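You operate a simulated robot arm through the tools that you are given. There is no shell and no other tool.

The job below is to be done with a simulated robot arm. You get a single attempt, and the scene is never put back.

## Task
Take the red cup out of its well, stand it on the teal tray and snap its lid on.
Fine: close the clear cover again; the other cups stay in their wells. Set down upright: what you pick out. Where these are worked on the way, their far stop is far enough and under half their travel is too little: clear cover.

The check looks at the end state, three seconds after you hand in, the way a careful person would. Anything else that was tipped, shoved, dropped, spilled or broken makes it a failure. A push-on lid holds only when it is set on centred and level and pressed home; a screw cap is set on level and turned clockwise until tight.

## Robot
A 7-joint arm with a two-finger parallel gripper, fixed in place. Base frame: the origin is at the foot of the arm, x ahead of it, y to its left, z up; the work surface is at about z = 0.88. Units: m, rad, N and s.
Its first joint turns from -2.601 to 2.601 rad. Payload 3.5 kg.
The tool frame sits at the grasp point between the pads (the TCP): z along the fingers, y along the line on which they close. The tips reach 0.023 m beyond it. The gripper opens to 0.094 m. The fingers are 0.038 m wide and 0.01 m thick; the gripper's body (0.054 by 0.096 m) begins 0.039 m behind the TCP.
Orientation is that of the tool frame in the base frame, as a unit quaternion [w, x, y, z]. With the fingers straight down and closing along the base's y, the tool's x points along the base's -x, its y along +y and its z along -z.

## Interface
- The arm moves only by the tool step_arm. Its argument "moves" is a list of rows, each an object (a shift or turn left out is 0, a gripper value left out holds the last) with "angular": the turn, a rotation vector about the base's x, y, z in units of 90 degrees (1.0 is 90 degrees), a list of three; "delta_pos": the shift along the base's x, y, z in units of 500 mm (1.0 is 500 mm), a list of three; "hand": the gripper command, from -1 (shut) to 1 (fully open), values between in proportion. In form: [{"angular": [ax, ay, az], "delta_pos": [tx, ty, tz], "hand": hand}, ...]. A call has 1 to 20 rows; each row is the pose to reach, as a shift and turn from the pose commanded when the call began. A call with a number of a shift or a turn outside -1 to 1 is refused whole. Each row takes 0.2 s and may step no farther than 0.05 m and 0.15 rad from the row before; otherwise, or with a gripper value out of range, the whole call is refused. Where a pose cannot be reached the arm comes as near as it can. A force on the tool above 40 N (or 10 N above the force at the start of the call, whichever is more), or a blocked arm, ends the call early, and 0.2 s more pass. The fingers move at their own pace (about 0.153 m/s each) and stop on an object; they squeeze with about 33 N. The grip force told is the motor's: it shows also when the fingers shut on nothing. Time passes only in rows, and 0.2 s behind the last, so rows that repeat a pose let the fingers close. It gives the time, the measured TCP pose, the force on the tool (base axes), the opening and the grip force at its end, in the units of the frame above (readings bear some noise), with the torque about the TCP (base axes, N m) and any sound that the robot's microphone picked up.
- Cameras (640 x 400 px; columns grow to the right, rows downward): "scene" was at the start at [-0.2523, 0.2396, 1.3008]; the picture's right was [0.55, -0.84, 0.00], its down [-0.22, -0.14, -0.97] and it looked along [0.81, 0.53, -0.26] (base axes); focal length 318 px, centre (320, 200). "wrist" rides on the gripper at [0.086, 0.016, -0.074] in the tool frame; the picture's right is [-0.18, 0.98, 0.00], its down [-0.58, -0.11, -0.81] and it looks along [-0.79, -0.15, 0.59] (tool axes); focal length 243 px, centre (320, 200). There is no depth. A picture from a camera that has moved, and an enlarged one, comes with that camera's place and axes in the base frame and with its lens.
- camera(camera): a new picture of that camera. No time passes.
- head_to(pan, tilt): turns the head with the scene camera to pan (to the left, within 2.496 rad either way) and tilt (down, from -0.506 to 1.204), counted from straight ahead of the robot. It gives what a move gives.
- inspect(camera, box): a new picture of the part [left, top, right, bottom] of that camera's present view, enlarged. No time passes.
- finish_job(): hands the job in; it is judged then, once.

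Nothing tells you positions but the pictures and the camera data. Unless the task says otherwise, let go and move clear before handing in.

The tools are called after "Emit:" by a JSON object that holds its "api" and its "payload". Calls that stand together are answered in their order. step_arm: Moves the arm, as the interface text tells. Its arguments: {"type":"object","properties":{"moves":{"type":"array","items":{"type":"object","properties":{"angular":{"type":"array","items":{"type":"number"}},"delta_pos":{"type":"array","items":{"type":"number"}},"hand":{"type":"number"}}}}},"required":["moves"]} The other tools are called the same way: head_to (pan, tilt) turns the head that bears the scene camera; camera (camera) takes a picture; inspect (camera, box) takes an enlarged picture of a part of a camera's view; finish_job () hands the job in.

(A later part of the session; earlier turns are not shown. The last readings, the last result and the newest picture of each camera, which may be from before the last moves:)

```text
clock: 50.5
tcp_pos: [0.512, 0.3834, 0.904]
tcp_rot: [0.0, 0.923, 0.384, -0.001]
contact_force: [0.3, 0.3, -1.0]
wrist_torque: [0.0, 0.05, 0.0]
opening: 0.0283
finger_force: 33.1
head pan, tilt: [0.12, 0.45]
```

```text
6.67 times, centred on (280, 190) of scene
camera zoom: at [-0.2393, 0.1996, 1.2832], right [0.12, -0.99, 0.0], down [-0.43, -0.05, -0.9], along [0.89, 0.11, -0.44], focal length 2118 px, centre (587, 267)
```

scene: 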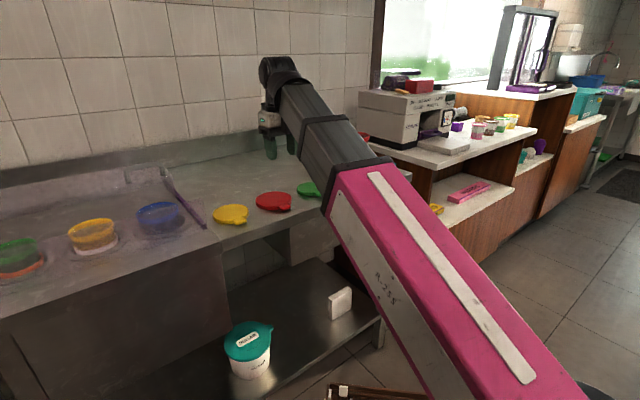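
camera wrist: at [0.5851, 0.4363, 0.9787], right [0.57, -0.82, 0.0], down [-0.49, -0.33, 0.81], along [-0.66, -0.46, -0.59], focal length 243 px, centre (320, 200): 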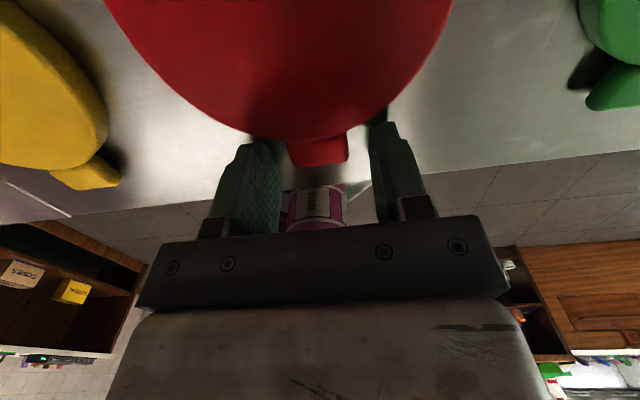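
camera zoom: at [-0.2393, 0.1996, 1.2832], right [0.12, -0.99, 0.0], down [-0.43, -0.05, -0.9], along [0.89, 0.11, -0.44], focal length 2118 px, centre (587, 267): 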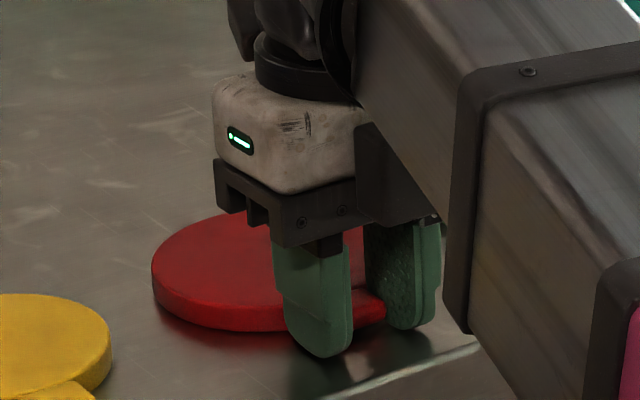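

The tab is held (opening 0.028, 33 N). I'll lift a little and check that the lid comes up level.

Emit:
{"api": "step_arm", "payload": {"moves": [{"delta_pos": [0, 0, 0.01]}, {"delta_pos": [0, 0, 0.03]}, {"delta_pos": [0, 0, 0.06]}, {"delta_pos": [0, 0, 0.1]}, {"delta_pos": [0, 0, 0.1]}]}}

Emit:
{"api": "camera", "payload": {"camera": "wrist"}}

Emit:
{"api": "inspect", "payload": {"camera": "scene", "box": [240, 130, 320, 210]}}

```text
clock: 51.6
tcp_pos: [0.5126, 0.3851, 0.9538]
tcp_rot: [0.0, 0.923, 0.384, -0.001]
contact_force: [0.5, -0.6, -0.3]
wrist_torque: [-0.01, -0.01, 0.04]
opening: 0.0282
finger_force: 32.8
head pan, tilt: [0.12, 0.45]
```

```text
taken
camera wrist: at [0.5848, 0.4366, 1.0283], right [0.57, -0.82, 0.0], down [-0.49, -0.33, 0.81], along [-0.66, -0.46, -0.59], focal length 243 px, centre (320, 200)
```

wrist: 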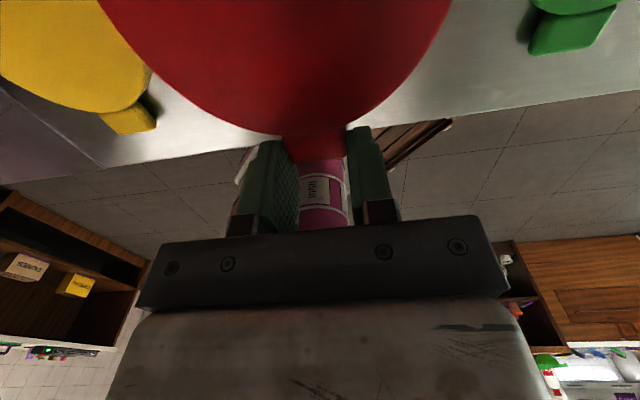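

```text
5.00 times, centred on (280, 170) of scene
camera zoom: at [-0.2393, 0.1996, 1.2832], right [0.12, -0.99, 0.0], down [-0.43, -0.05, -0.9], along [0.89, 0.11, -0.44], focal length 1588 px, centre (520, 350)
```

zoom: 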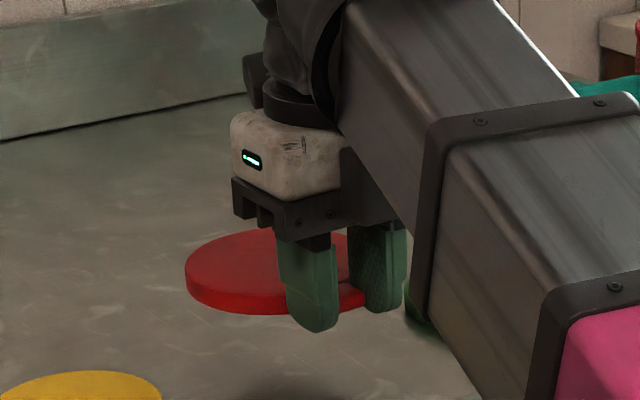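

The lid hangs level from its tab. I'll zoom on the wrist view to find where its centre lies relative to the fingers.

Emit:
{"api": "inspect", "payload": {"camera": "wrist", "box": [80, 0, 280, 150]}}

Emit:
{"api": "inspect", "payload": {"camera": "wrist", "box": [270, 0, 470, 150]}}

```text
2.67 times, centred on (180, 75) of wrist
camera zoom: at [0.5848, 0.4366, 1.0283], right [0.57, -0.82, 0.0], down [-0.49, -0.33, 0.81], along [-0.66, -0.46, -0.59], focal length 647 px, centre (693, 533)
```

zoom: 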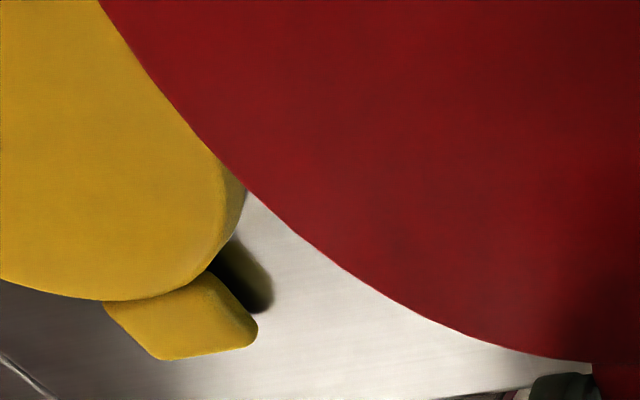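

```text
2.67 times, centred on (370, 75) of wrist
camera zoom: at [0.5848, 0.4366, 1.0283], right [0.57, -0.82, 0.0], down [-0.49, -0.33, 0.81], along [-0.66, -0.46, -0.59], focal length 647 px, centre (187, 533)
```

zoom: 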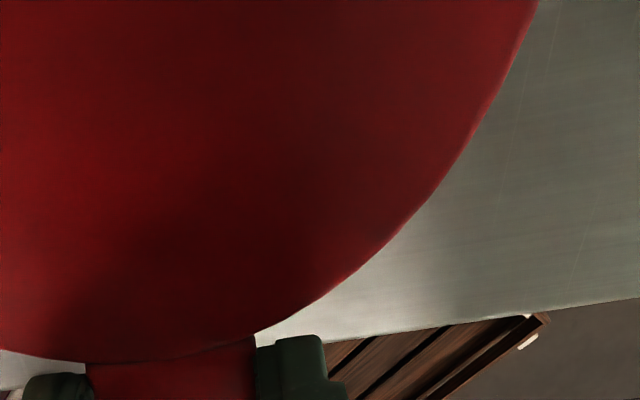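

The lid's centre lies 0.069 m from the fingers along the tool's x axis, on the centre line. Before placing it I want a precise fix on the cup, so I'll swing the arm left, out of the scene camera's line to the cup.

Emit:
{"api": "step_arm", "payload": {"moves": [{"delta_pos": [0, 0.02, 0.08], "angular": [0, 0, 0.02]}, {"delta_pos": [-0.03, 0.07, 0.16], "angular": [0, 0, 0.05]}, {"delta_pos": [-0.07, 0.13, 0.22], "angular": [0, 0, 0.08]}, {"delta_pos": [-0.12, 0.2, 0.24], "angular": [0, 0, 0.12]}, {"delta_pos": [-0.17, 0.27, 0.24], "angular": [0, 0, 0.16]}, {"delta_pos": [-0.22, 0.34, 0.24], "angular": [0, 0, 0.2]}, {"delta_pos": [-0.27, 0.4, 0.24], "angular": [0, 0, 0.22]}, {"delta_pos": [-0.27, 0.4, 0.24], "angular": [0, 0, 0.22]}]}}

Emit:
{"api": "camera", "payload": {"camera": "scene"}}

Emit:
{"api": "camera", "payload": {"camera": "wrist"}}

```text
clock: 53.5
tcp_pos: [0.3788, 0.586, 1.0735]
tcp_rot: [0.0, 0.843, 0.537, -0.001]
contact_force: [-1.0, 0.7, 0.0]
wrist_torque: [-0.02, 0.0, -0.01]
opening: 0.028
finger_force: 33.8
head pan, tilt: [0.12, 0.45]
```

```text
taken
```

scene: 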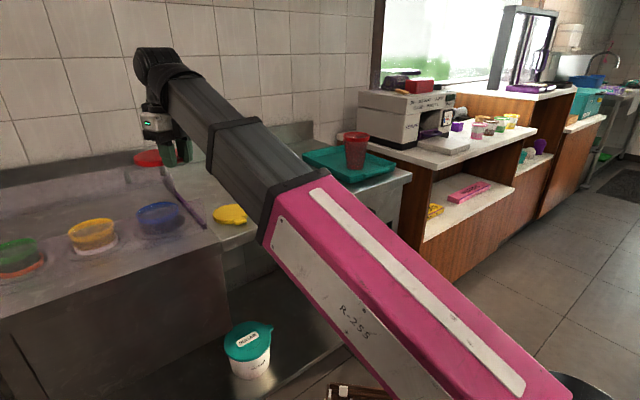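

```text
taken
camera wrist: at [0.4294, 0.6589, 1.148], right [0.81, -0.58, 0.0], down [-0.34, -0.48, 0.81], along [-0.47, -0.66, -0.59], focal length 243 px, centre (320, 200)
```

wrist: 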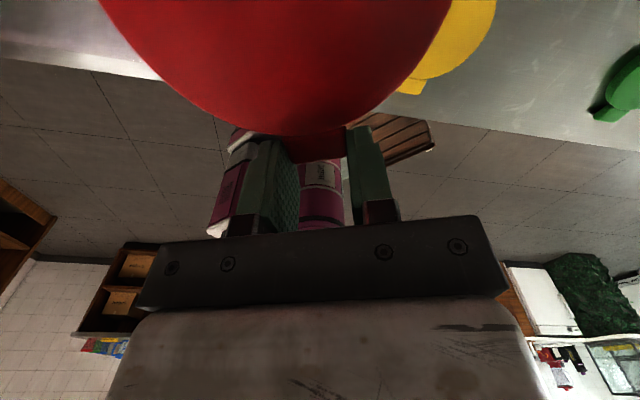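

The cup and tray are now fully visible to the scene camera. I'll zoom in tightly on the cup.

Emit:
{"api": "inspect", "payload": {"camera": "scene", "box": [335, 120, 385, 180]}}

Emit:
{"api": "inspect", "payload": {"camera": "scene", "box": [295, 120, 415, 200]}}

```text
6.67 times, centred on (360, 150) of scene
camera zoom: at [-0.2393, 0.1996, 1.2832], right [0.12, -0.99, 0.0], down [-0.43, -0.05, -0.9], along [0.89, 0.11, -0.44], focal length 2118 px, centre (53, 533)
```

zoom: 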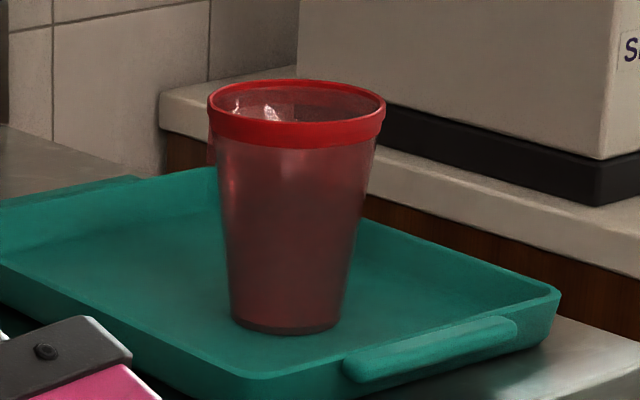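

```text
5.00 times, centred on (355, 160) of scene
camera zoom: at [-0.2393, 0.1996, 1.2832], right [0.12, -0.99, 0.0], down [-0.43, -0.05, -0.9], along [0.89, 0.11, -0.44], focal length 1588 px, centre (145, 400)
```

zoom: 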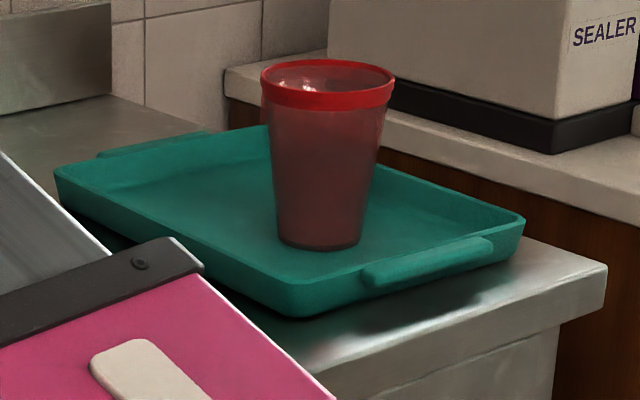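

The cup is upright near (0.860, 0.205) with its rim at about 1.007. To refine that with the wrist camera, I'll carry the lid to a spot beside the cup with the tool turned to the placing heading, so the cup shows in the free part of the picture.

Emit:
{"api": "step_arm", "payload": {"moves": [{"delta_pos": [0.06, -0.062, 0], "angular": [0, 0, 0.02]}, {"delta_pos": [0.125, -0.128, 0], "angular": [0, 0, 0.045]}, {"delta_pos": [0.19, -0.195, 0], "angular": [0, 0, 0.07]}, {"delta_pos": [0.255, -0.262, 0], "angular": [0, 0, 0.1]}, {"delta_pos": [0.32, -0.33, 0], "angular": [0, 0, 0.125]}, {"delta_pos": [0.385, -0.397, 0], "angular": [0, 0, 0.15]}, {"delta_pos": [0.45, -0.463, 0.01], "angular": [0, 0, 0.175]}, {"delta_pos": [0.515, -0.53, 0.02], "angular": [0, 0, 0.2]}, {"delta_pos": [0.58, -0.597, 0.03], "angular": [0, 0, 0.23]}, {"delta_pos": [0.645, -0.663, 0.037], "angular": [0, 0, 0.255]}, {"delta_pos": [0.702, -0.723, 0.037], "angular": [0, 0, 0.277]}, {"delta_pos": [0.702, -0.723, 0.037], "angular": [0, 0, 0.277]}]}}

Emit:
{"api": "camera", "payload": {"camera": "wrist"}}

Emit:
{"api": "camera", "payload": {"camera": "scene"}}

```text
clock: 56.0
tcp_pos: [0.7296, 0.223, 1.0907]
tcp_rot: [0.001, 0.707, 0.707, -0.001]
contact_force: [0.0, -0.1, 0.3]
wrist_torque: [0.0, -0.03, -0.01]
opening: 0.028
finger_force: 33.0
head pan, tilt: [0.12, 0.45]
```

```text
taken
camera wrist: at [0.7458, 0.3101, 1.1657], right [0.98, -0.18, 0.0], down [-0.11, -0.58, 0.81], along [-0.15, -0.79, -0.59], focal length 243 px, centre (320, 200)
```

wrist: 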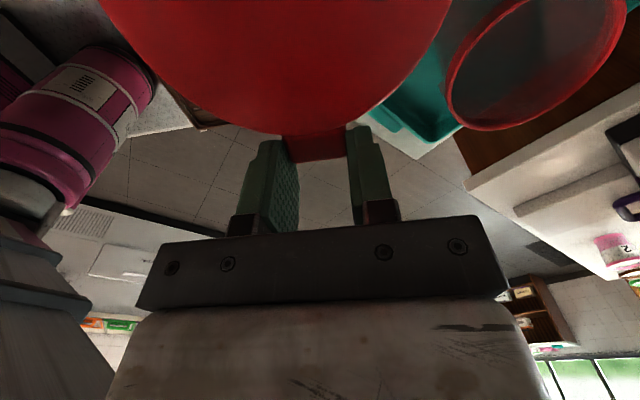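

```text
taken
```

scene: 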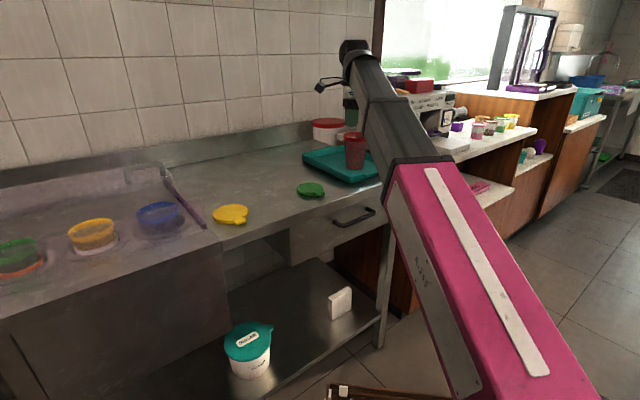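

Emit:
{"api": "inspect", "payload": {"camera": "wrist", "box": [430, 0, 640, 150]}}

```text
2.67 times, centred on (535, 75) of wrist
camera zoom: at [0.7458, 0.3101, 1.1657], right [0.98, -0.18, 0.0], down [-0.11, -0.58, 0.81], along [-0.15, -0.79, -0.59], focal length 647 px, centre (-253, 533)
```

zoom: 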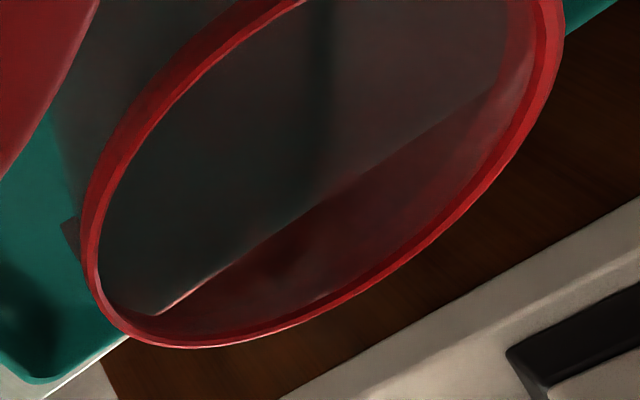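

Emit:
{"api": "inspect", "payload": {"camera": "wrist", "box": [435, 60, 535, 140]}}

Emit:
{"api": "inspect", "payload": {"camera": "wrist", "box": [535, 0, 640, 100]}}

```text
5.00 times, centred on (485, 100) of wrist
camera zoom: at [0.7458, 0.3101, 1.1657], right [0.98, -0.18, 0.0], down [-0.11, -0.58, 0.81], along [-0.15, -0.79, -0.59], focal length 1213 px, centre (-505, 700)
```

zoom: 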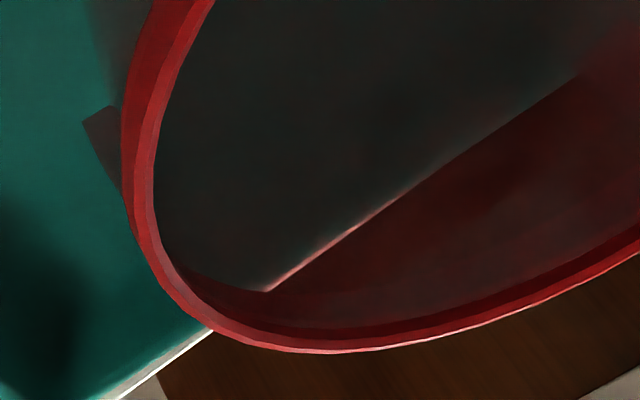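

```text
4.00 times, centred on (588, 50) of wrist
camera zoom: at [0.7458, 0.3101, 1.1657], right [0.98, -0.18, 0.0], down [-0.11, -0.58, 0.81], along [-0.15, -0.79, -0.59], focal length 970 px, centre (-750, 800)
```

zoom: 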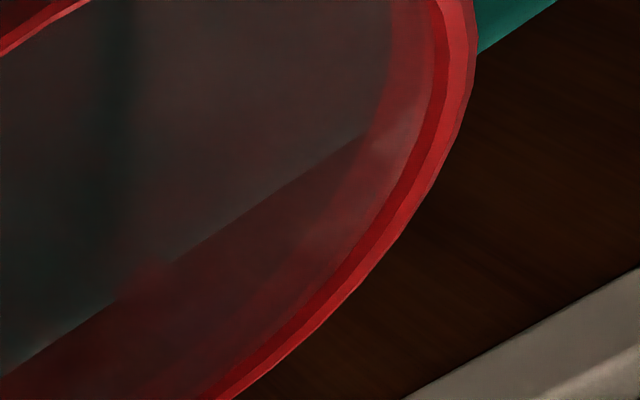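

I have part of the rim; I'll shift slightly so the whole rim is in view and take a cleaner measurement.

Emit:
{"api": "step_arm", "payload": {"moves": [{"delta_pos": [0.01, 0.03, 0.015]}, {"delta_pos": [0.01, 0.064, 0.03]}, {"delta_pos": [0.01, 0.064, 0.03]}, {"delta_pos": [0.01, 0.064, 0.03]}]}}

Emit:
{"api": "inspect", "payload": {"camera": "wrist", "box": [400, 40, 600, 165]}}

Emit:
{"api": "inspect", "payload": {"camera": "scene", "box": [335, 120, 385, 180]}}

```text
clock: 57.0
tcp_pos: [0.7348, 0.2552, 1.1063]
tcp_rot: [0.0, 0.708, 0.707, -0.001]
contact_force: [-0.2, -0.3, -0.4]
wrist_torque: [-0.01, -0.01, -0.03]
opening: 0.0285
finger_force: 32.8
head pan, tilt: [0.12, 0.45]
```

```text
3.20 times, centred on (500, 102) of wrist
camera zoom: at [0.7504, 0.3433, 1.1814], right [0.98, -0.19, 0.0], down [-0.11, -0.58, 0.81], along [-0.15, -0.79, -0.59], focal length 776 px, centre (-256, 512)
```

zoom: 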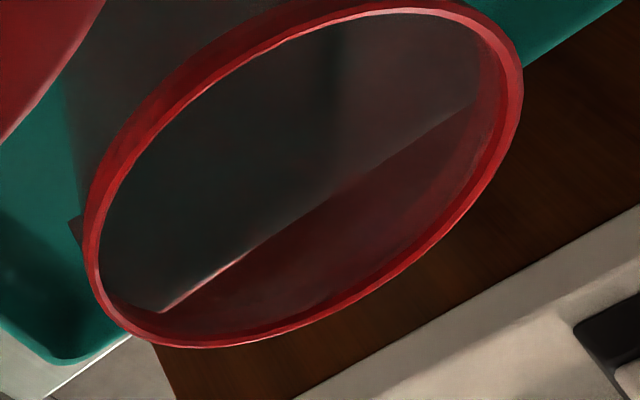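

```text
6.67 times, centred on (360, 150) of scene
camera zoom: at [-0.2393, 0.1995, 1.2832], right [0.12, -0.99, 0.0], down [-0.43, -0.05, -0.9], along [0.89, 0.11, -0.44], focal length 2118 px, centre (53, 533)
```

zoom: 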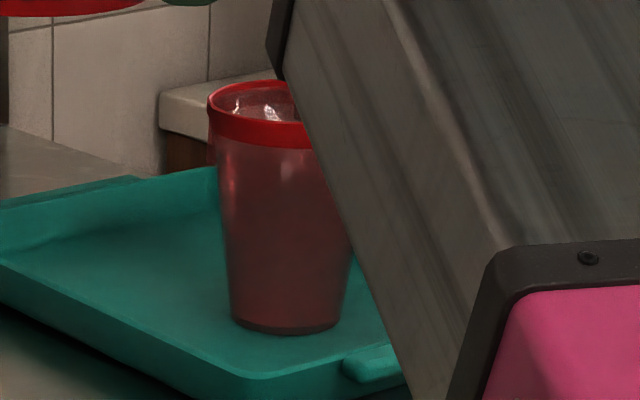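

Two wrist views now agree: the cup's rim centre is (0.863, 0.210) at z about 1.005. Relative to this pose, the lid must shift by (+0.128, −0.1155). I'll move over the cup, stay well above it, and check with the scene camera.

Emit:
{"api": "step_arm", "payload": {"moves": [{"delta_pos": [0.05, -0.045, 0]}, {"delta_pos": [0.11, -0.1, 0]}, {"delta_pos": [0.17, -0.153, 0]}, {"delta_pos": [0.22, -0.2, 0]}, {"delta_pos": [0.256, -0.231, 0]}, {"delta_pos": [0.256, -0.231, -0.05]}, {"delta_pos": [0.256, -0.231, -0.094]}, {"delta_pos": [0.256, -0.231, -0.094]}, {"delta_pos": [0.256, -0.231, -0.094]}]}}

Emit:
{"api": "inspect", "payload": {"camera": "scene", "box": [320, 100, 400, 180]}}

Emit:
{"api": "camera", "payload": {"camera": "wrist"}}

```text
clock: 59.0
tcp_pos: [0.8624, 0.1401, 1.0604]
tcp_rot: [0.001, 0.707, 0.707, -0.001]
contact_force: [-0.7, 0.2, 0.2]
wrist_torque: [-0.03, -0.03, 0.0]
opening: 0.0284
finger_force: 32.7
head pan, tilt: [0.12, 0.45]
```

```text
5.00 times, centred on (360, 140) of scene
camera zoom: at [-0.2393, 0.1995, 1.2832], right [0.12, -0.99, 0.0], down [-0.43, -0.05, -0.9], along [0.89, 0.11, -0.44], focal length 1588 px, centre (120, 500)
```

zoom: 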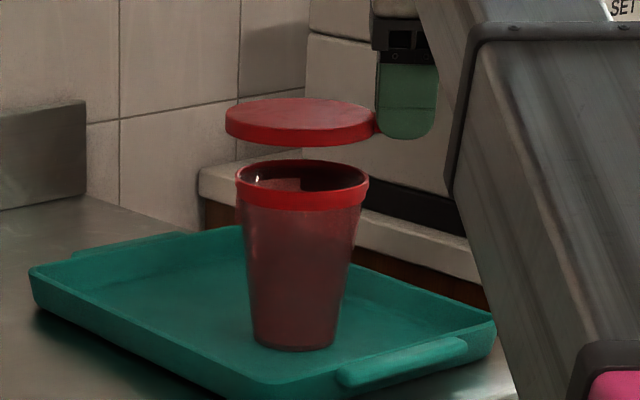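

```text
taken
camera wrist: at [0.8787, 0.2279, 1.1345], right [0.98, -0.19, 0.0], down [-0.11, -0.58, 0.81], along [-0.15, -0.79, -0.59], focal length 243 px, centre (320, 200)
```

wrist: 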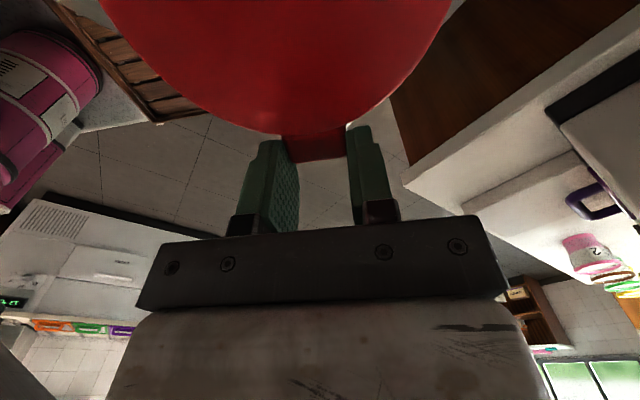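

The scene view shows both lid and rim clearly. I'll zoom further to compare their left and right edges.

Emit:
{"api": "inspect", "payload": {"camera": "scene", "box": [340, 115, 400, 150]}}

Emit:
{"api": "inspect", "payload": {"camera": "scene", "box": [360, 115, 400, 145]}}

```text
10.67 times, centred on (370, 132) of scene
camera zoom: at [-0.2393, 0.1995, 1.2832], right [0.12, -0.99, 0.0], down [-0.43, -0.05, -0.9], along [0.89, 0.11, -0.44], focal length 3388 px, centre (-213, 920)
```

zoom: 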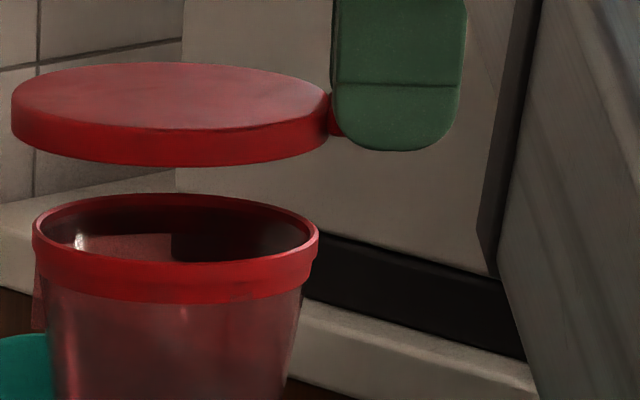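

```text
13.33 times, centred on (380, 130) of scene
camera zoom: at [-0.2393, 0.1995, 1.2832], right [0.12, -0.99, 0.0], down [-0.43, -0.05, -0.9], along [0.89, 0.11, -0.44], focal length 4236 px, centre (-480, 1133)
```

zoom: 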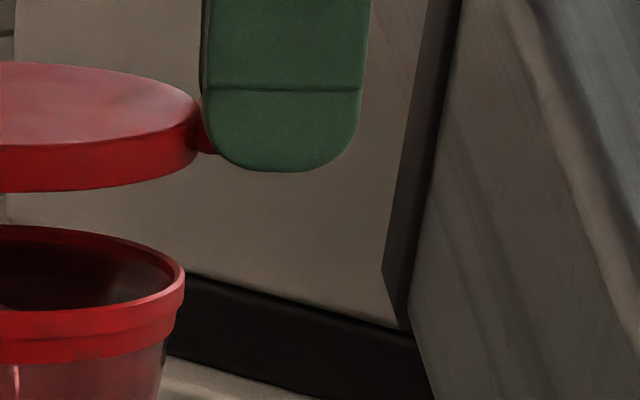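

Compared at the same scale, the lid sits about 3 mm too far left (+y) of the rim. I'll correct by (+0.001, −0.003), come down closer and compare again.

Emit:
{"api": "step_arm", "payload": {"moves": [{"delta_pos": [0.002, -0.006, -0.01]}, {"delta_pos": [0.002, -0.006, -0.025]}, {"delta_pos": [0.002, -0.006, -0.038]}, {"delta_pos": [0.002, -0.006, -0.038]}]}}

Emit:
{"api": "inspect", "payload": {"camera": "scene", "box": [340, 115, 400, 150]}}

Emit:
{"api": "inspect", "payload": {"camera": "wrist", "box": [60, 0, 520, 240]}}

```text
clock: 60.0
tcp_pos: [0.862, 0.1367, 1.0411]
tcp_rot: [0.001, 0.708, 0.707, 0.0]
contact_force: [0.8, 0.1, -0.7]
wrist_torque: [-0.01, -0.04, 0.02]
opening: 0.0282
finger_force: 33.7
head pan, tilt: [0.12, 0.45]
```

```text
10.67 times, centred on (370, 132) of scene
camera zoom: at [-0.2393, 0.1995, 1.2832], right [0.12, -0.99, 0.0], down [-0.43, -0.05, -0.9], along [0.89, 0.11, -0.44], focal length 3388 px, centre (-213, 920)
```

zoom: 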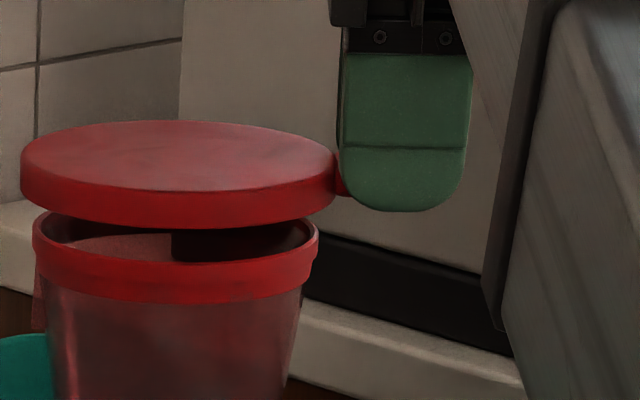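

```text
1.39 times, centred on (290, 120) of wrist
camera zoom: at [0.8791, 0.2246, 1.1152], right [0.98, -0.19, 0.0], down [-0.11, -0.58, 0.81], along [-0.15, -0.79, -0.59], focal length 338 px, centre (362, 311)
```

zoom: 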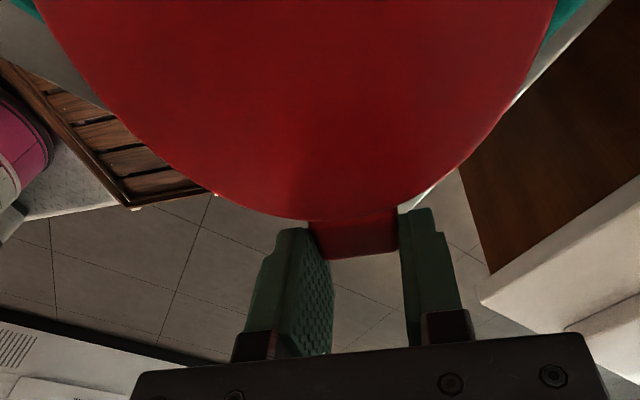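

In the scene view the lid is now centred on the rim to within half a millimetre sideways, and the wrist measurements put it within about 1 mm in depth. I'll lower it gently until it touches.

Emit:
{"api": "step_arm", "payload": {"moves": [{"delta_pos": [0, 0, -0.008]}, {"delta_pos": [0, 0, -0.016]}, {"delta_pos": [0, 0, -0.016]}]}}

Emit:
{"api": "step_arm", "payload": {"moves": [{"delta_pos": [0, 0, -0.004]}, {"delta_pos": [0, 0, -0.008]}, {"delta_pos": [0, 0, -0.008]}]}}

Emit:
{"api": "inspect", "payload": {"camera": "scene", "box": [340, 115, 400, 150]}}

```text
clock: 60.9
tcp_pos: [0.8616, 0.1373, 1.0338]
tcp_rot: [0.0, 0.708, 0.706, -0.001]
contact_force: [-0.6, -0.8, 0.4]
wrist_torque: [-0.02, 0.02, 0.01]
opening: 0.0283
finger_force: 33.3
head pan, tilt: [0.12, 0.45]
```

```text
clock: 61.6
tcp_pos: [0.8618, 0.137, 1.0281]
tcp_rot: [0.001, 0.708, 0.707, -0.001]
contact_force: [-0.8, -0.1, -0.4]
wrist_torque: [-0.03, -0.01, -0.02]
opening: 0.0284
finger_force: 33.1
head pan, tilt: [0.12, 0.45]
```

```text
10.67 times, centred on (370, 132) of scene
camera zoom: at [-0.2393, 0.1995, 1.2832], right [0.12, -0.99, 0.0], down [-0.43, -0.05, -0.9], along [0.89, 0.11, -0.44], focal length 3388 px, centre (-213, 920)
```

zoom: 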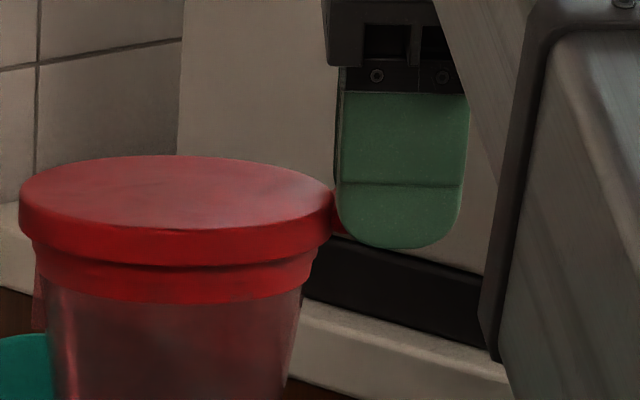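

The lid's lower edge is just reaching the rim, overhanging evenly on both sides. I'll continue in 1 mm steps watching the force.

Emit:
{"api": "step_arm", "payload": {"moves": [{"delta_pos": [0, 0, -0.002]}, {"delta_pos": [0, 0, -0.004]}]}}

Emit:
{"api": "step_arm", "payload": {"moves": [{"delta_pos": [0, 0, -0.002]}, {"delta_pos": [0, 0, -0.004]}]}}

```text
clock: 62.2
tcp_pos: [0.862, 0.1375, 1.0271]
tcp_rot: [0.001, 0.708, 0.707, -0.001]
contact_force: [-0.3, -0.2, 0.0]
wrist_torque: [-0.02, -0.04, -0.03]
opening: 0.0285
finger_force: 33.5
head pan, tilt: [0.12, 0.45]
```

```text
clock: 62.9
tcp_pos: [0.8611, 0.1374, 1.0253]
tcp_rot: [0.001, 0.708, 0.706, -0.001]
contact_force: [0.2, -0.5, -0.7]
wrist_torque: [0.02, 0.0, 0.02]
opening: 0.0282
finger_force: 33.1
head pan, tilt: [0.12, 0.45]
```

Emit:
{"api": "step_arm", "payload": {"moves": [{"delta_pos": [0, 0, -0.002]}, {"delta_pos": [0, 0, -0.004]}]}}

Emit:
{"api": "inspect", "payload": {"camera": "scene", "box": [340, 115, 400, 150]}}

```text
clock: 63.5
tcp_pos: [0.8629, 0.1364, 1.0234]
tcp_rot: [0.001, 0.708, 0.707, -0.001]
contact_force: [-0.6, 0.3, 0.4]
wrist_torque: [0.01, -0.01, -0.01]
opening: 0.0279
finger_force: 32.8
head pan, tilt: [0.12, 0.45]
```

```text
10.67 times, centred on (370, 132) of scene
camera zoom: at [-0.2393, 0.1995, 1.2832], right [0.12, -0.99, 0.0], down [-0.43, -0.05, -0.9], along [0.89, 0.11, -0.44], focal length 3388 px, centre (-213, 920)
```

zoom: 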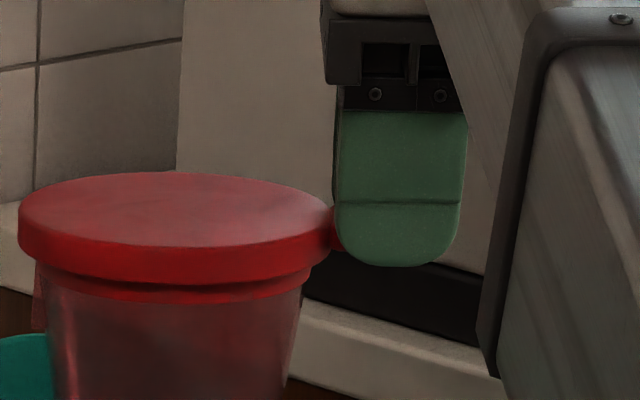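

The lid is sliding evenly over the rim with no contact force yet. I'll continue in small steps.

Emit:
{"api": "step_arm", "payload": {"moves": [{"delta_pos": [0, 0, -0.002]}, {"delta_pos": [0, 0, -0.003]}]}}

Emit:
{"api": "step_arm", "payload": {"moves": [{"delta_pos": [0, 0, -0.002]}, {"delta_pos": [0, 0, -0.003]}]}}

```text
clock: 64.0
tcp_pos: [0.8615, 0.1368, 1.0201]
tcp_rot: [0.001, 0.708, 0.706, -0.001]
contact_force: [0.4, 0.1, 0.0]
wrist_torque: [-0.01, 0.0, -0.01]
opening: 0.0281
finger_force: 33.0
head pan, tilt: [0.12, 0.45]
```

```text
clock: 64.7
tcp_pos: [0.8624, 0.1362, 1.0214]
tcp_rot: [0.001, 0.707, 0.707, -0.001]
contact_force: [-0.5, -0.7, 9.4]
wrist_torque: [0.53, 0.0, -0.01]
opening: 0.0285
finger_force: 32.7
head pan, tilt: [0.12, 0.45]
heard: snap
```

I heard a snap, with a contact force of 9 N. I'll look before doing anything else.

Emit:
{"api": "inspect", "payload": {"camera": "scene", "box": [340, 115, 400, 150]}}

Emit:
{"api": "camera", "payload": {"camera": "wrist"}}

```text
10.67 times, centred on (370, 132) of scene
camera zoom: at [-0.2395, 0.1994, 1.2832], right [0.12, -0.99, 0.0], down [-0.43, -0.05, -0.9], along [0.89, 0.11, -0.43], focal length 3388 px, centre (-213, 920)
```

zoom: 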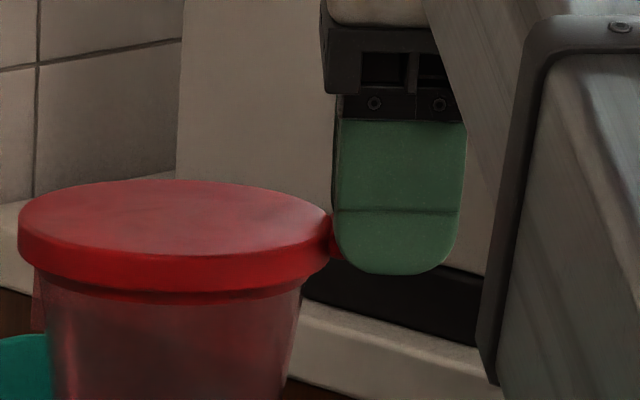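

```text
taken
camera wrist: at [0.879, 0.2247, 1.0952], right [0.98, -0.19, 0.0], down [-0.11, -0.58, 0.81], along [-0.15, -0.79, -0.59], focal length 243 px, centre (320, 200)
```

wrist: 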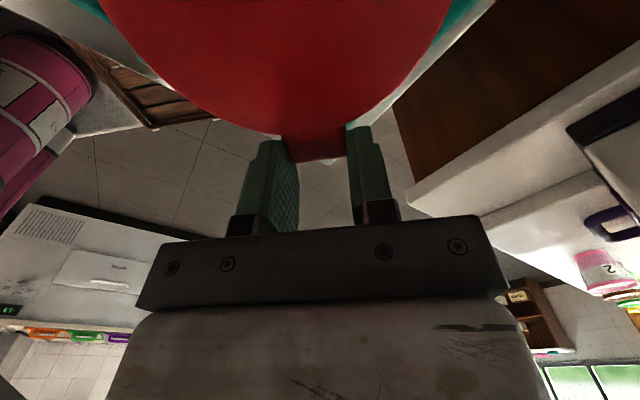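

The lid looks level and seated. I'll release the tab and rise, then press down on the middle of the lid to make sure it is fully home.

Emit:
{"api": "step_arm", "payload": {"moves": [{"delta_pos": [0, 0, 0.001], "hand": -0.3}, {"delta_pos": [0, 0, 0.001], "hand": -0.1}, {"delta_pos": [0, 0, 0.001], "hand": -0.1}, {"delta_pos": [0, 0, 0.04], "hand": -0.1}, {"delta_pos": [0, 0, 0.1], "hand": -0.1}, {"delta_pos": [0, 0, 0.16], "hand": -0.1}]}}

Emit:
{"api": "inspect", "payload": {"camera": "scene", "box": [330, 110, 390, 180]}}

Emit:
{"api": "camera", "payload": {"camera": "wrist"}}

```text
clock: 66.0
tcp_pos: [0.8609, 0.1373, 1.1006]
tcp_rot: [0.0, 0.707, 0.707, 0.0]
contact_force: [0.3, -0.1, -0.6]
wrist_torque: [0.01, 0.01, 0.02]
opening: 0.0421
finger_force: 0.0
head pan, tilt: [0.12, 0.45]
```

```text
5.71 times, centred on (360, 145) of scene
camera zoom: at [-0.2393, 0.1995, 1.2832], right [0.12, -0.99, 0.0], down [-0.43, -0.05, -0.9], along [0.89, 0.11, -0.44], focal length 1815 px, centre (91, 514)
```

zoom: 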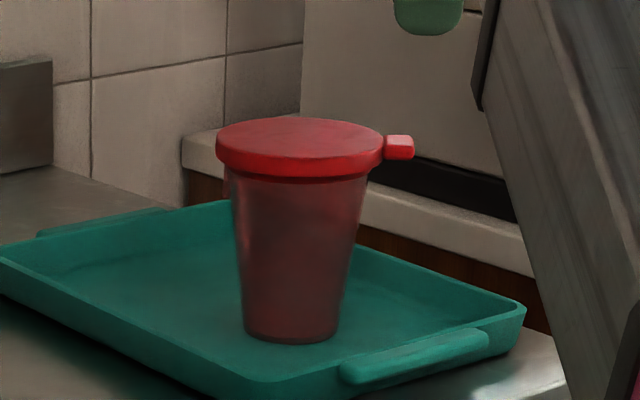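

```text
taken
camera wrist: at [0.8788, 0.2253, 1.1744], right [0.98, -0.19, 0.0], down [-0.11, -0.58, 0.81], along [-0.15, -0.79, -0.59], focal length 243 px, centre (320, 200)
```

wrist: 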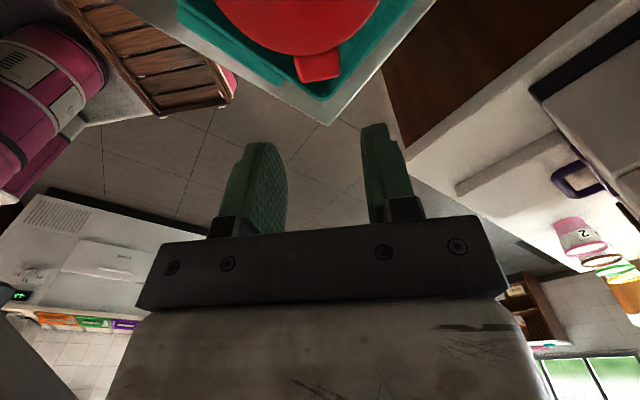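

The lid is on and looks level. I'll close the fingers, move over the lid's centre and press gently to be sure.

Emit:
{"api": "step_arm", "payload": {"moves": [{"delta_pos": [0, 0.03, 0], "hand": -1}, {"delta_pos": [0.001, 0.09, 0], "hand": -1}, {"delta_pos": [0.002, 0.143, 0], "hand": -1}, {"delta_pos": [0.002, 0.143, -0.05], "hand": -1}, {"delta_pos": [0.002, 0.143, -0.1], "hand": -1}, {"delta_pos": [0.002, 0.143, -0.12], "hand": -1}, {"delta_pos": [0.002, 0.143, -0.12], "hand": -1}]}}

Emit:
{"api": "inspect", "payload": {"camera": "scene", "box": [330, 110, 390, 180]}}

Emit:
{"api": "camera", "payload": {"camera": "wrist"}}

```text
clock: 67.7
tcp_pos: [0.8622, 0.209, 1.0404]
tcp_rot: [0.001, 0.707, 0.707, -0.001]
contact_force: [0.1, 0.5, 0.3]
wrist_torque: [0.01, -0.01, -0.02]
opening: 0.0001
finger_force: 32.6
head pan, tilt: [0.12, 0.45]
```

```text
5.71 times, centred on (360, 145) of scene
camera zoom: at [-0.2393, 0.1995, 1.2832], right [0.12, -0.99, 0.0], down [-0.43, -0.05, -0.9], along [0.89, 0.11, -0.44], focal length 1815 px, centre (91, 514)
```

zoom: 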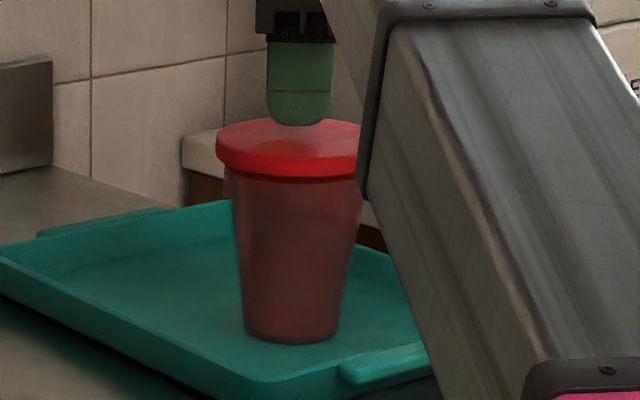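

```text
taken
camera wrist: at [0.8798, 0.2965, 1.1144], right [0.98, -0.19, 0.0], down [-0.11, -0.58, 0.81], along [-0.15, -0.79, -0.59], focal length 243 px, centre (320, 200)
```

wrist: 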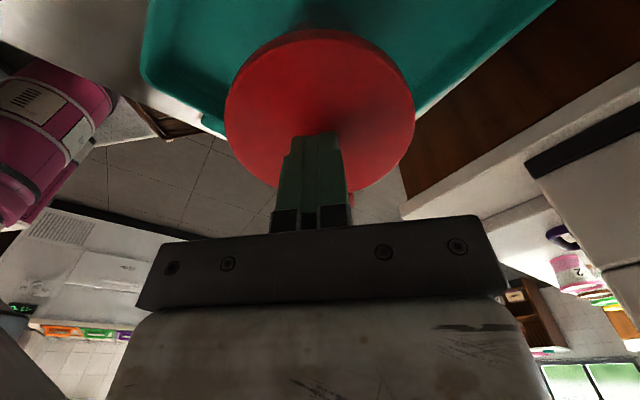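

The fingertips are just above the lid's middle. Pressing down in small steps.

Emit:
{"api": "step_arm", "payload": {"moves": [{"delta_pos": [0, 0, -0.008]}, {"delta_pos": [0, 0, -0.014]}, {"delta_pos": [0, 0, -0.016]}]}}

Emit:
{"api": "step_arm", "payload": {"moves": [{"delta_pos": [0, 0, -0.002]}, {"delta_pos": [0, 0, -0.004]}]}}

```text
clock: 68.5
tcp_pos: [0.8631, 0.2084, 1.0329]
tcp_rot: [0.001, 0.708, 0.706, -0.001]
contact_force: [0.2, 0.1, 3.3]
wrist_torque: [0.04, 0.06, -0.02]
opening: 0.0002
finger_force: 32.8
head pan, tilt: [0.12, 0.45]
```

```text
clock: 69.0
tcp_pos: [0.8633, 0.2083, 1.0321]
tcp_rot: [0.001, 0.708, 0.706, 0.0]
contact_force: [1.0, 0.3, 27.4]
wrist_torque: [0.08, -0.03, -0.01]
opening: 0.0
finger_force: 32.7
head pan, tilt: [0.12, 0.45]
```

Emit:
{"api": "step_arm", "payload": {"moves": [{"delta_pos": [0, 0, -0.001]}, {"delta_pos": [0, 0, -0.001]}]}}

Emit:
{"api": "step_arm", "payload": {"moves": [{"delta_pos": [0, 0, 0.02]}, {"delta_pos": [0, 0, 0.07]}, {"delta_pos": [0, 0, 0.14]}, {"delta_pos": [-0.06, 0.06, 0.16]}, {"delta_pos": [-0.12, 0.12, 0.16]}]}}

Emit:
{"api": "camera", "payload": {"camera": "wrist"}}

Emit:
{"api": "inspect", "payload": {"camera": "scene", "box": [330, 110, 390, 180]}}

```text
clock: 69.7
tcp_pos: [0.8626, 0.2077, 1.0315]
tcp_rot: [0.001, 0.708, 0.706, 0.0]
contact_force: [-0.8, 0.0, 15.0]
wrist_torque: [0.06, 0.05, 0.01]
opening: 0.0
finger_force: 33.5
head pan, tilt: [0.12, 0.45]
stopped in row 2: the force on the tool passed its limit at 41 N (the readings are from after the stop); the commanded pose is now the measured one
```

```text
clock: 70.9
tcp_pos: [0.8036, 0.2674, 1.1097]
tcp_rot: [0.0, 0.708, 0.706, -0.001]
contact_force: [-0.2, -1.1, -0.1]
wrist_torque: [0.01, -0.02, 0.0]
opening: 0.0
finger_force: 32.7
head pan, tilt: [0.12, 0.45]
```

```text
taken
camera wrist: at [0.8201, 0.3551, 1.1846], right [0.98, -0.19, 0.0], down [-0.11, -0.58, 0.81], along [-0.15, -0.79, -0.59], focal length 243 px, centre (320, 200)
```

wrist: 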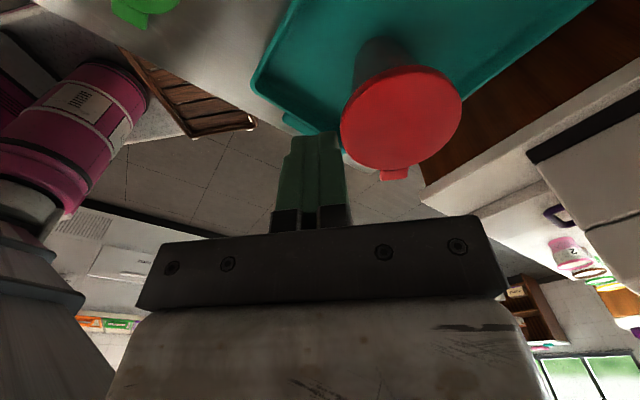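

```text
5.71 times, centred on (360, 145) of scene
camera zoom: at [-0.2392, 0.1997, 1.2832], right [0.12, -0.99, 0.0], down [-0.43, -0.05, -0.9], along [0.89, 0.11, -0.44], focal length 1815 px, centre (91, 514)
```

zoom: 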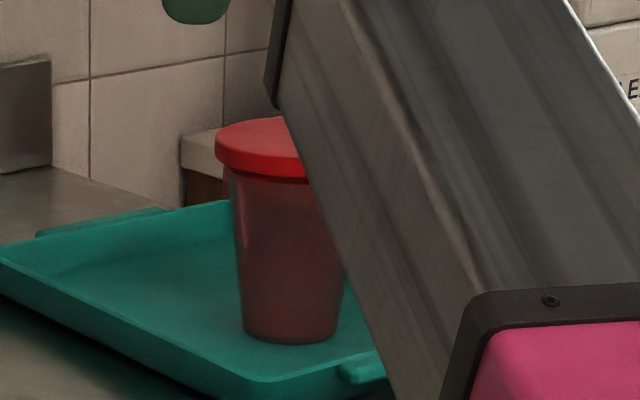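

The lid held under 41 N with no further movement, so it is home. Next I'll return to the cover handle, at about (0.488, 0.757), with the fingers oriented across the bar.

Emit:
{"api": "step_arm", "payload": {"moves": [{"delta_pos": [-0.04, 0.06, 0], "angular": [0, 0, 0.03], "hand": 0.4}, {"delta_pos": [-0.09, 0.135, 0], "angular": [0, 0, 0.07]}, {"delta_pos": [-0.14, 0.21, 0], "angular": [0, 0, 0.11]}, {"delta_pos": [-0.19, 0.285, 0], "angular": [0, 0, 0.15]}, {"delta_pos": [-0.24, 0.36, 0], "angular": [0, 0, 0.19]}, {"delta_pos": [-0.29, 0.435, 0], "angular": [0, 0, 0.23]}, {"delta_pos": [-0.34, 0.51, 0], "angular": [0, 0, 0.27]}, {"delta_pos": [-0.39, 0.585, 0], "angular": [0, 0, 0.31]}, {"delta_pos": [-0.43, 0.66, 0], "angular": [0, 0, 0.35]}, {"delta_pos": [-0.47, 0.735, 0], "angular": [0, 0, 0.39]}, {"delta_pos": [-0.51, 0.81, 0], "angular": [0, 0, 0.43]}, {"delta_pos": [-0.55, 0.885, 0], "angular": [0, 0, 0.46]}, {"delta_pos": [-0.59, 0.94, 0], "angular": [0, 0, 0.48]}, {"delta_pos": [-0.63, 0.979, 0], "angular": [0, 0, 0.5]}, {"delta_pos": [-0.63, 0.979, 0], "angular": [0, 0, 0.5]}]}}

Emit:
{"api": "head_to", "payload": {"pan": 0.75, "tilt": 0.45}}

Emit:
{"api": "camera", "payload": {"camera": "scene"}}

Emit:
{"api": "camera", "payload": {"camera": "wrist"}}

```text
clock: 74.1
tcp_pos: [0.4879, 0.7584, 1.111]
tcp_rot: [0.001, 0.383, 0.924, 0.0]
contact_force: [-0.3, -0.4, -0.7]
wrist_torque: [0.0, 0.02, 0.03]
opening: 0.0654
finger_force: 0.0
head pan, tilt: [0.12, 0.45]
```

```text
clock: 75.1
tcp_pos: [0.4885, 0.7577, 1.1103]
tcp_rot: [0.0, 0.384, 0.923, 0.0]
contact_force: [-0.3, 0.7, -0.7]
wrist_torque: [-0.01, 0.0, 0.04]
opening: 0.0657
finger_force: 0.0
head pan, tilt: [0.75, 0.45]
```

```text
taken
```

scene: 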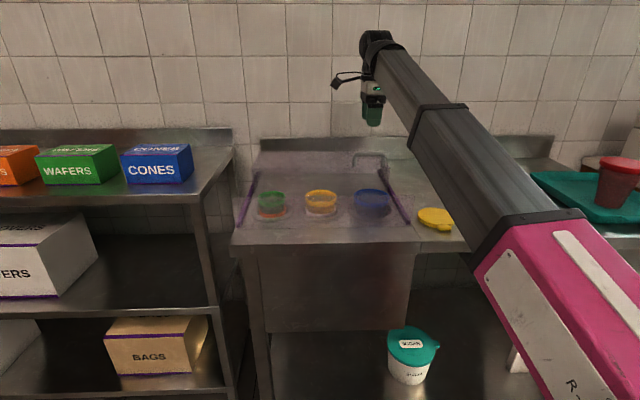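

```text
taken
camera wrist: at [0.4391, 0.8318, 1.1855], right [0.83, 0.56, 0.0], down [0.33, -0.49, 0.81], along [0.46, -0.67, -0.59], focal length 243 px, centre (320, 200)
```

wrist: 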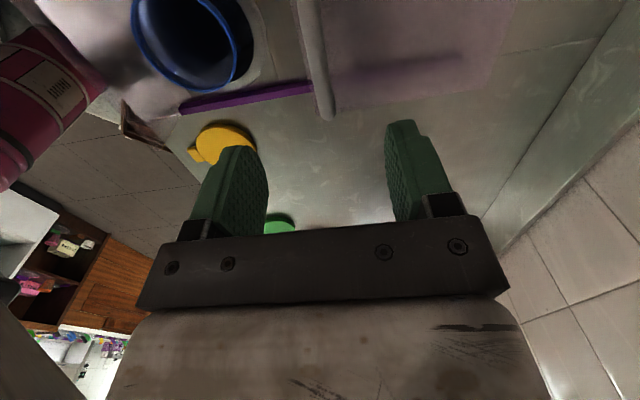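

The cover is where I left it, with the handle right below. Lowering and gripping it.

Emit:
{"api": "step_arm", "payload": {"moves": [{"delta_pos": [0, -0.001, -0.06]}, {"delta_pos": [0, -0.001, -0.12]}, {"delta_pos": [0, -0.001, -0.17]}, {"delta_pos": [0, -0.001, -0.213]}, {"delta_pos": [0, -0.001, -0.213], "hand": -0.4}, {"delta_pos": [0, -0.001, -0.213], "hand": -1}, {"delta_pos": [0, -0.001, -0.213], "hand": -1}, {"delta_pos": [0, -0.001, -0.213], "hand": -1}]}}

Emit:
{"api": "inspect", "payload": {"camera": "scene", "box": [230, 120, 450, 260]}}

```text
clock: 76.9
tcp_pos: [0.4887, 0.7582, 1.0045]
tcp_rot: [0.0, 0.383, 0.924, 0.0]
contact_force: [-1.2, -2.4, -8.0]
wrist_torque: [0.15, 0.08, 0.27]
opening: 0.0139
finger_force: 45.3
head pan, tilt: [0.75, 0.45]
```

```text
2.86 times, centred on (340, 190) of scene
camera zoom: at [-0.2633, 0.2513, 1.2832], right [0.68, -0.73, 0.0], down [-0.32, -0.3, -0.9], along [0.66, 0.61, -0.44], focal length 908 px, centre (263, 229)
```

zoom: 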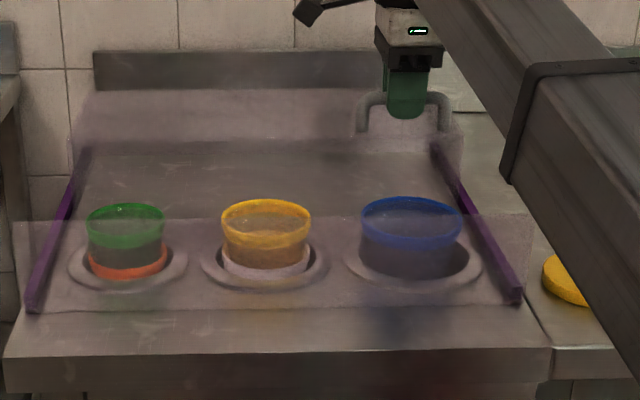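

The handle is held. Before closing, I'll look closely at the blue cup, since its rim seems as high as the red one's was.

Emit:
{"api": "inspect", "payload": {"camera": "scene", "box": [340, 170, 420, 230]}}

Emit:
{"api": "inspect", "payload": {"camera": "wrist", "box": [80, 0, 360, 160]}}

Emit:
{"api": "inspect", "payload": {"camera": "scene", "box": [240, 170, 340, 230]}}

```text
6.67 times, centred on (380, 200) of scene
camera zoom: at [-0.2633, 0.2513, 1.2832], right [0.68, -0.73, 0.0], down [-0.32, -0.3, -0.9], along [0.66, 0.61, -0.44], focal length 2118 px, centre (-80, 200)
```

zoom: 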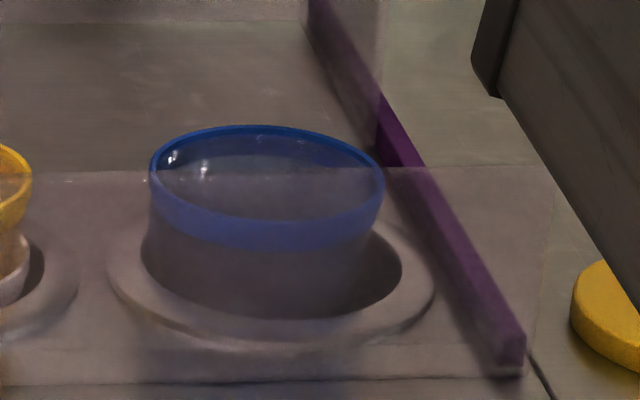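

```text
2.29 times, centred on (220, 80) of wrist
camera zoom: at [0.4394, 0.831, 1.0787], right [0.83, 0.56, 0.0], down [0.33, -0.49, 0.81], along [0.46, -0.67, -0.59], focal length 555 px, centre (549, 474)
```

zoom: 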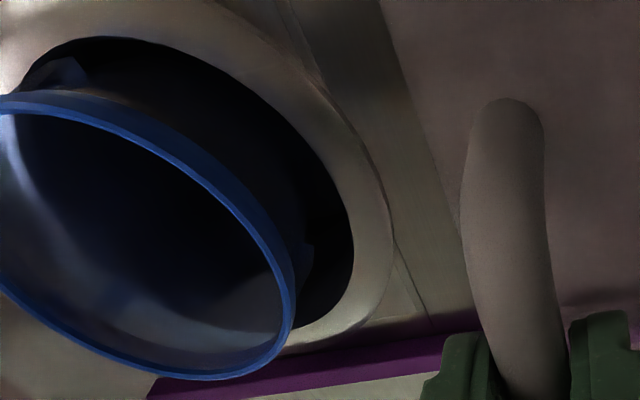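

```text
6.40 times, centred on (290, 200) of scene
camera zoom: at [-0.2633, 0.2513, 1.2832], right [0.68, -0.73, 0.0], down [-0.32, -0.3, -0.9], along [0.66, 0.61, -0.44], focal length 2033 px, centre (512, 200)
```

zoom: 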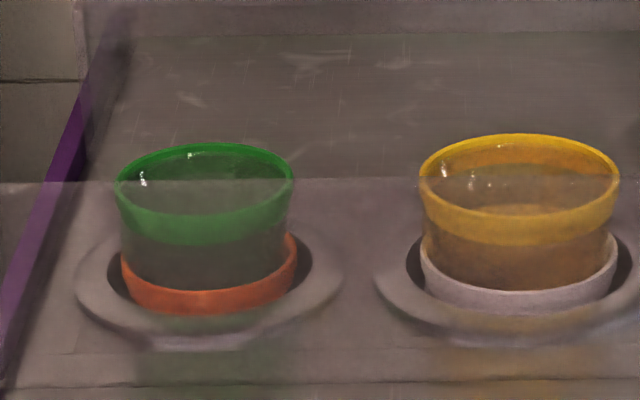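

The blue cup stands upright in its well at the same height the red one had, so it looks like a spring-fed dispenser, which is fine. Now I'll slide the cover closed, toward the robot.

Emit:
{"api": "step_arm", "payload": {"moves": [{"delta_pos": [-0.018, -0.018, 0]}, {"delta_pos": [-0.036, -0.036, 0]}, {"delta_pos": [-0.054, -0.054, 0]}, {"delta_pos": [-0.072, -0.072, 0]}, {"delta_pos": [-0.09, -0.09, 0]}, {"delta_pos": [-0.108, -0.108, 0]}]}}

Emit:
{"api": "inspect", "payload": {"camera": "scene", "box": [230, 120, 450, 260]}}

```text
clock: 78.3
tcp_pos: [0.434, 0.7028, 1.0035]
tcp_rot: [0.001, 0.384, 0.923, 0.0]
contact_force: [5.9, -5.6, -10.4]
wrist_torque: [0.44, 0.35, 0.38]
opening: 0.0139
finger_force: 45.0
head pan, tilt: [0.75, 0.45]
```

```text
2.86 times, centred on (340, 190) of scene
camera zoom: at [-0.263, 0.2513, 1.2833], right [0.68, -0.73, 0.0], down [-0.32, -0.3, -0.9], along [0.66, 0.61, -0.44], focal length 908 px, centre (263, 229)
```

zoom: 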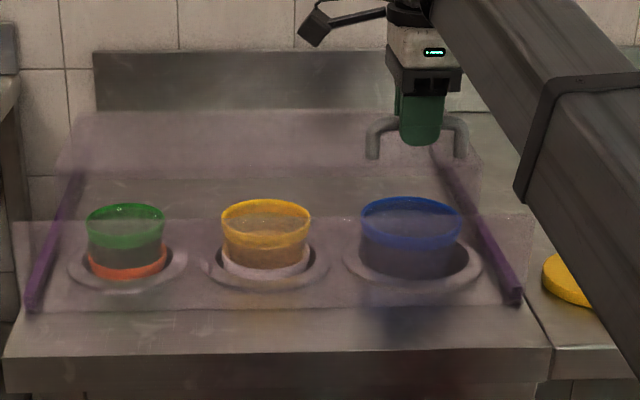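

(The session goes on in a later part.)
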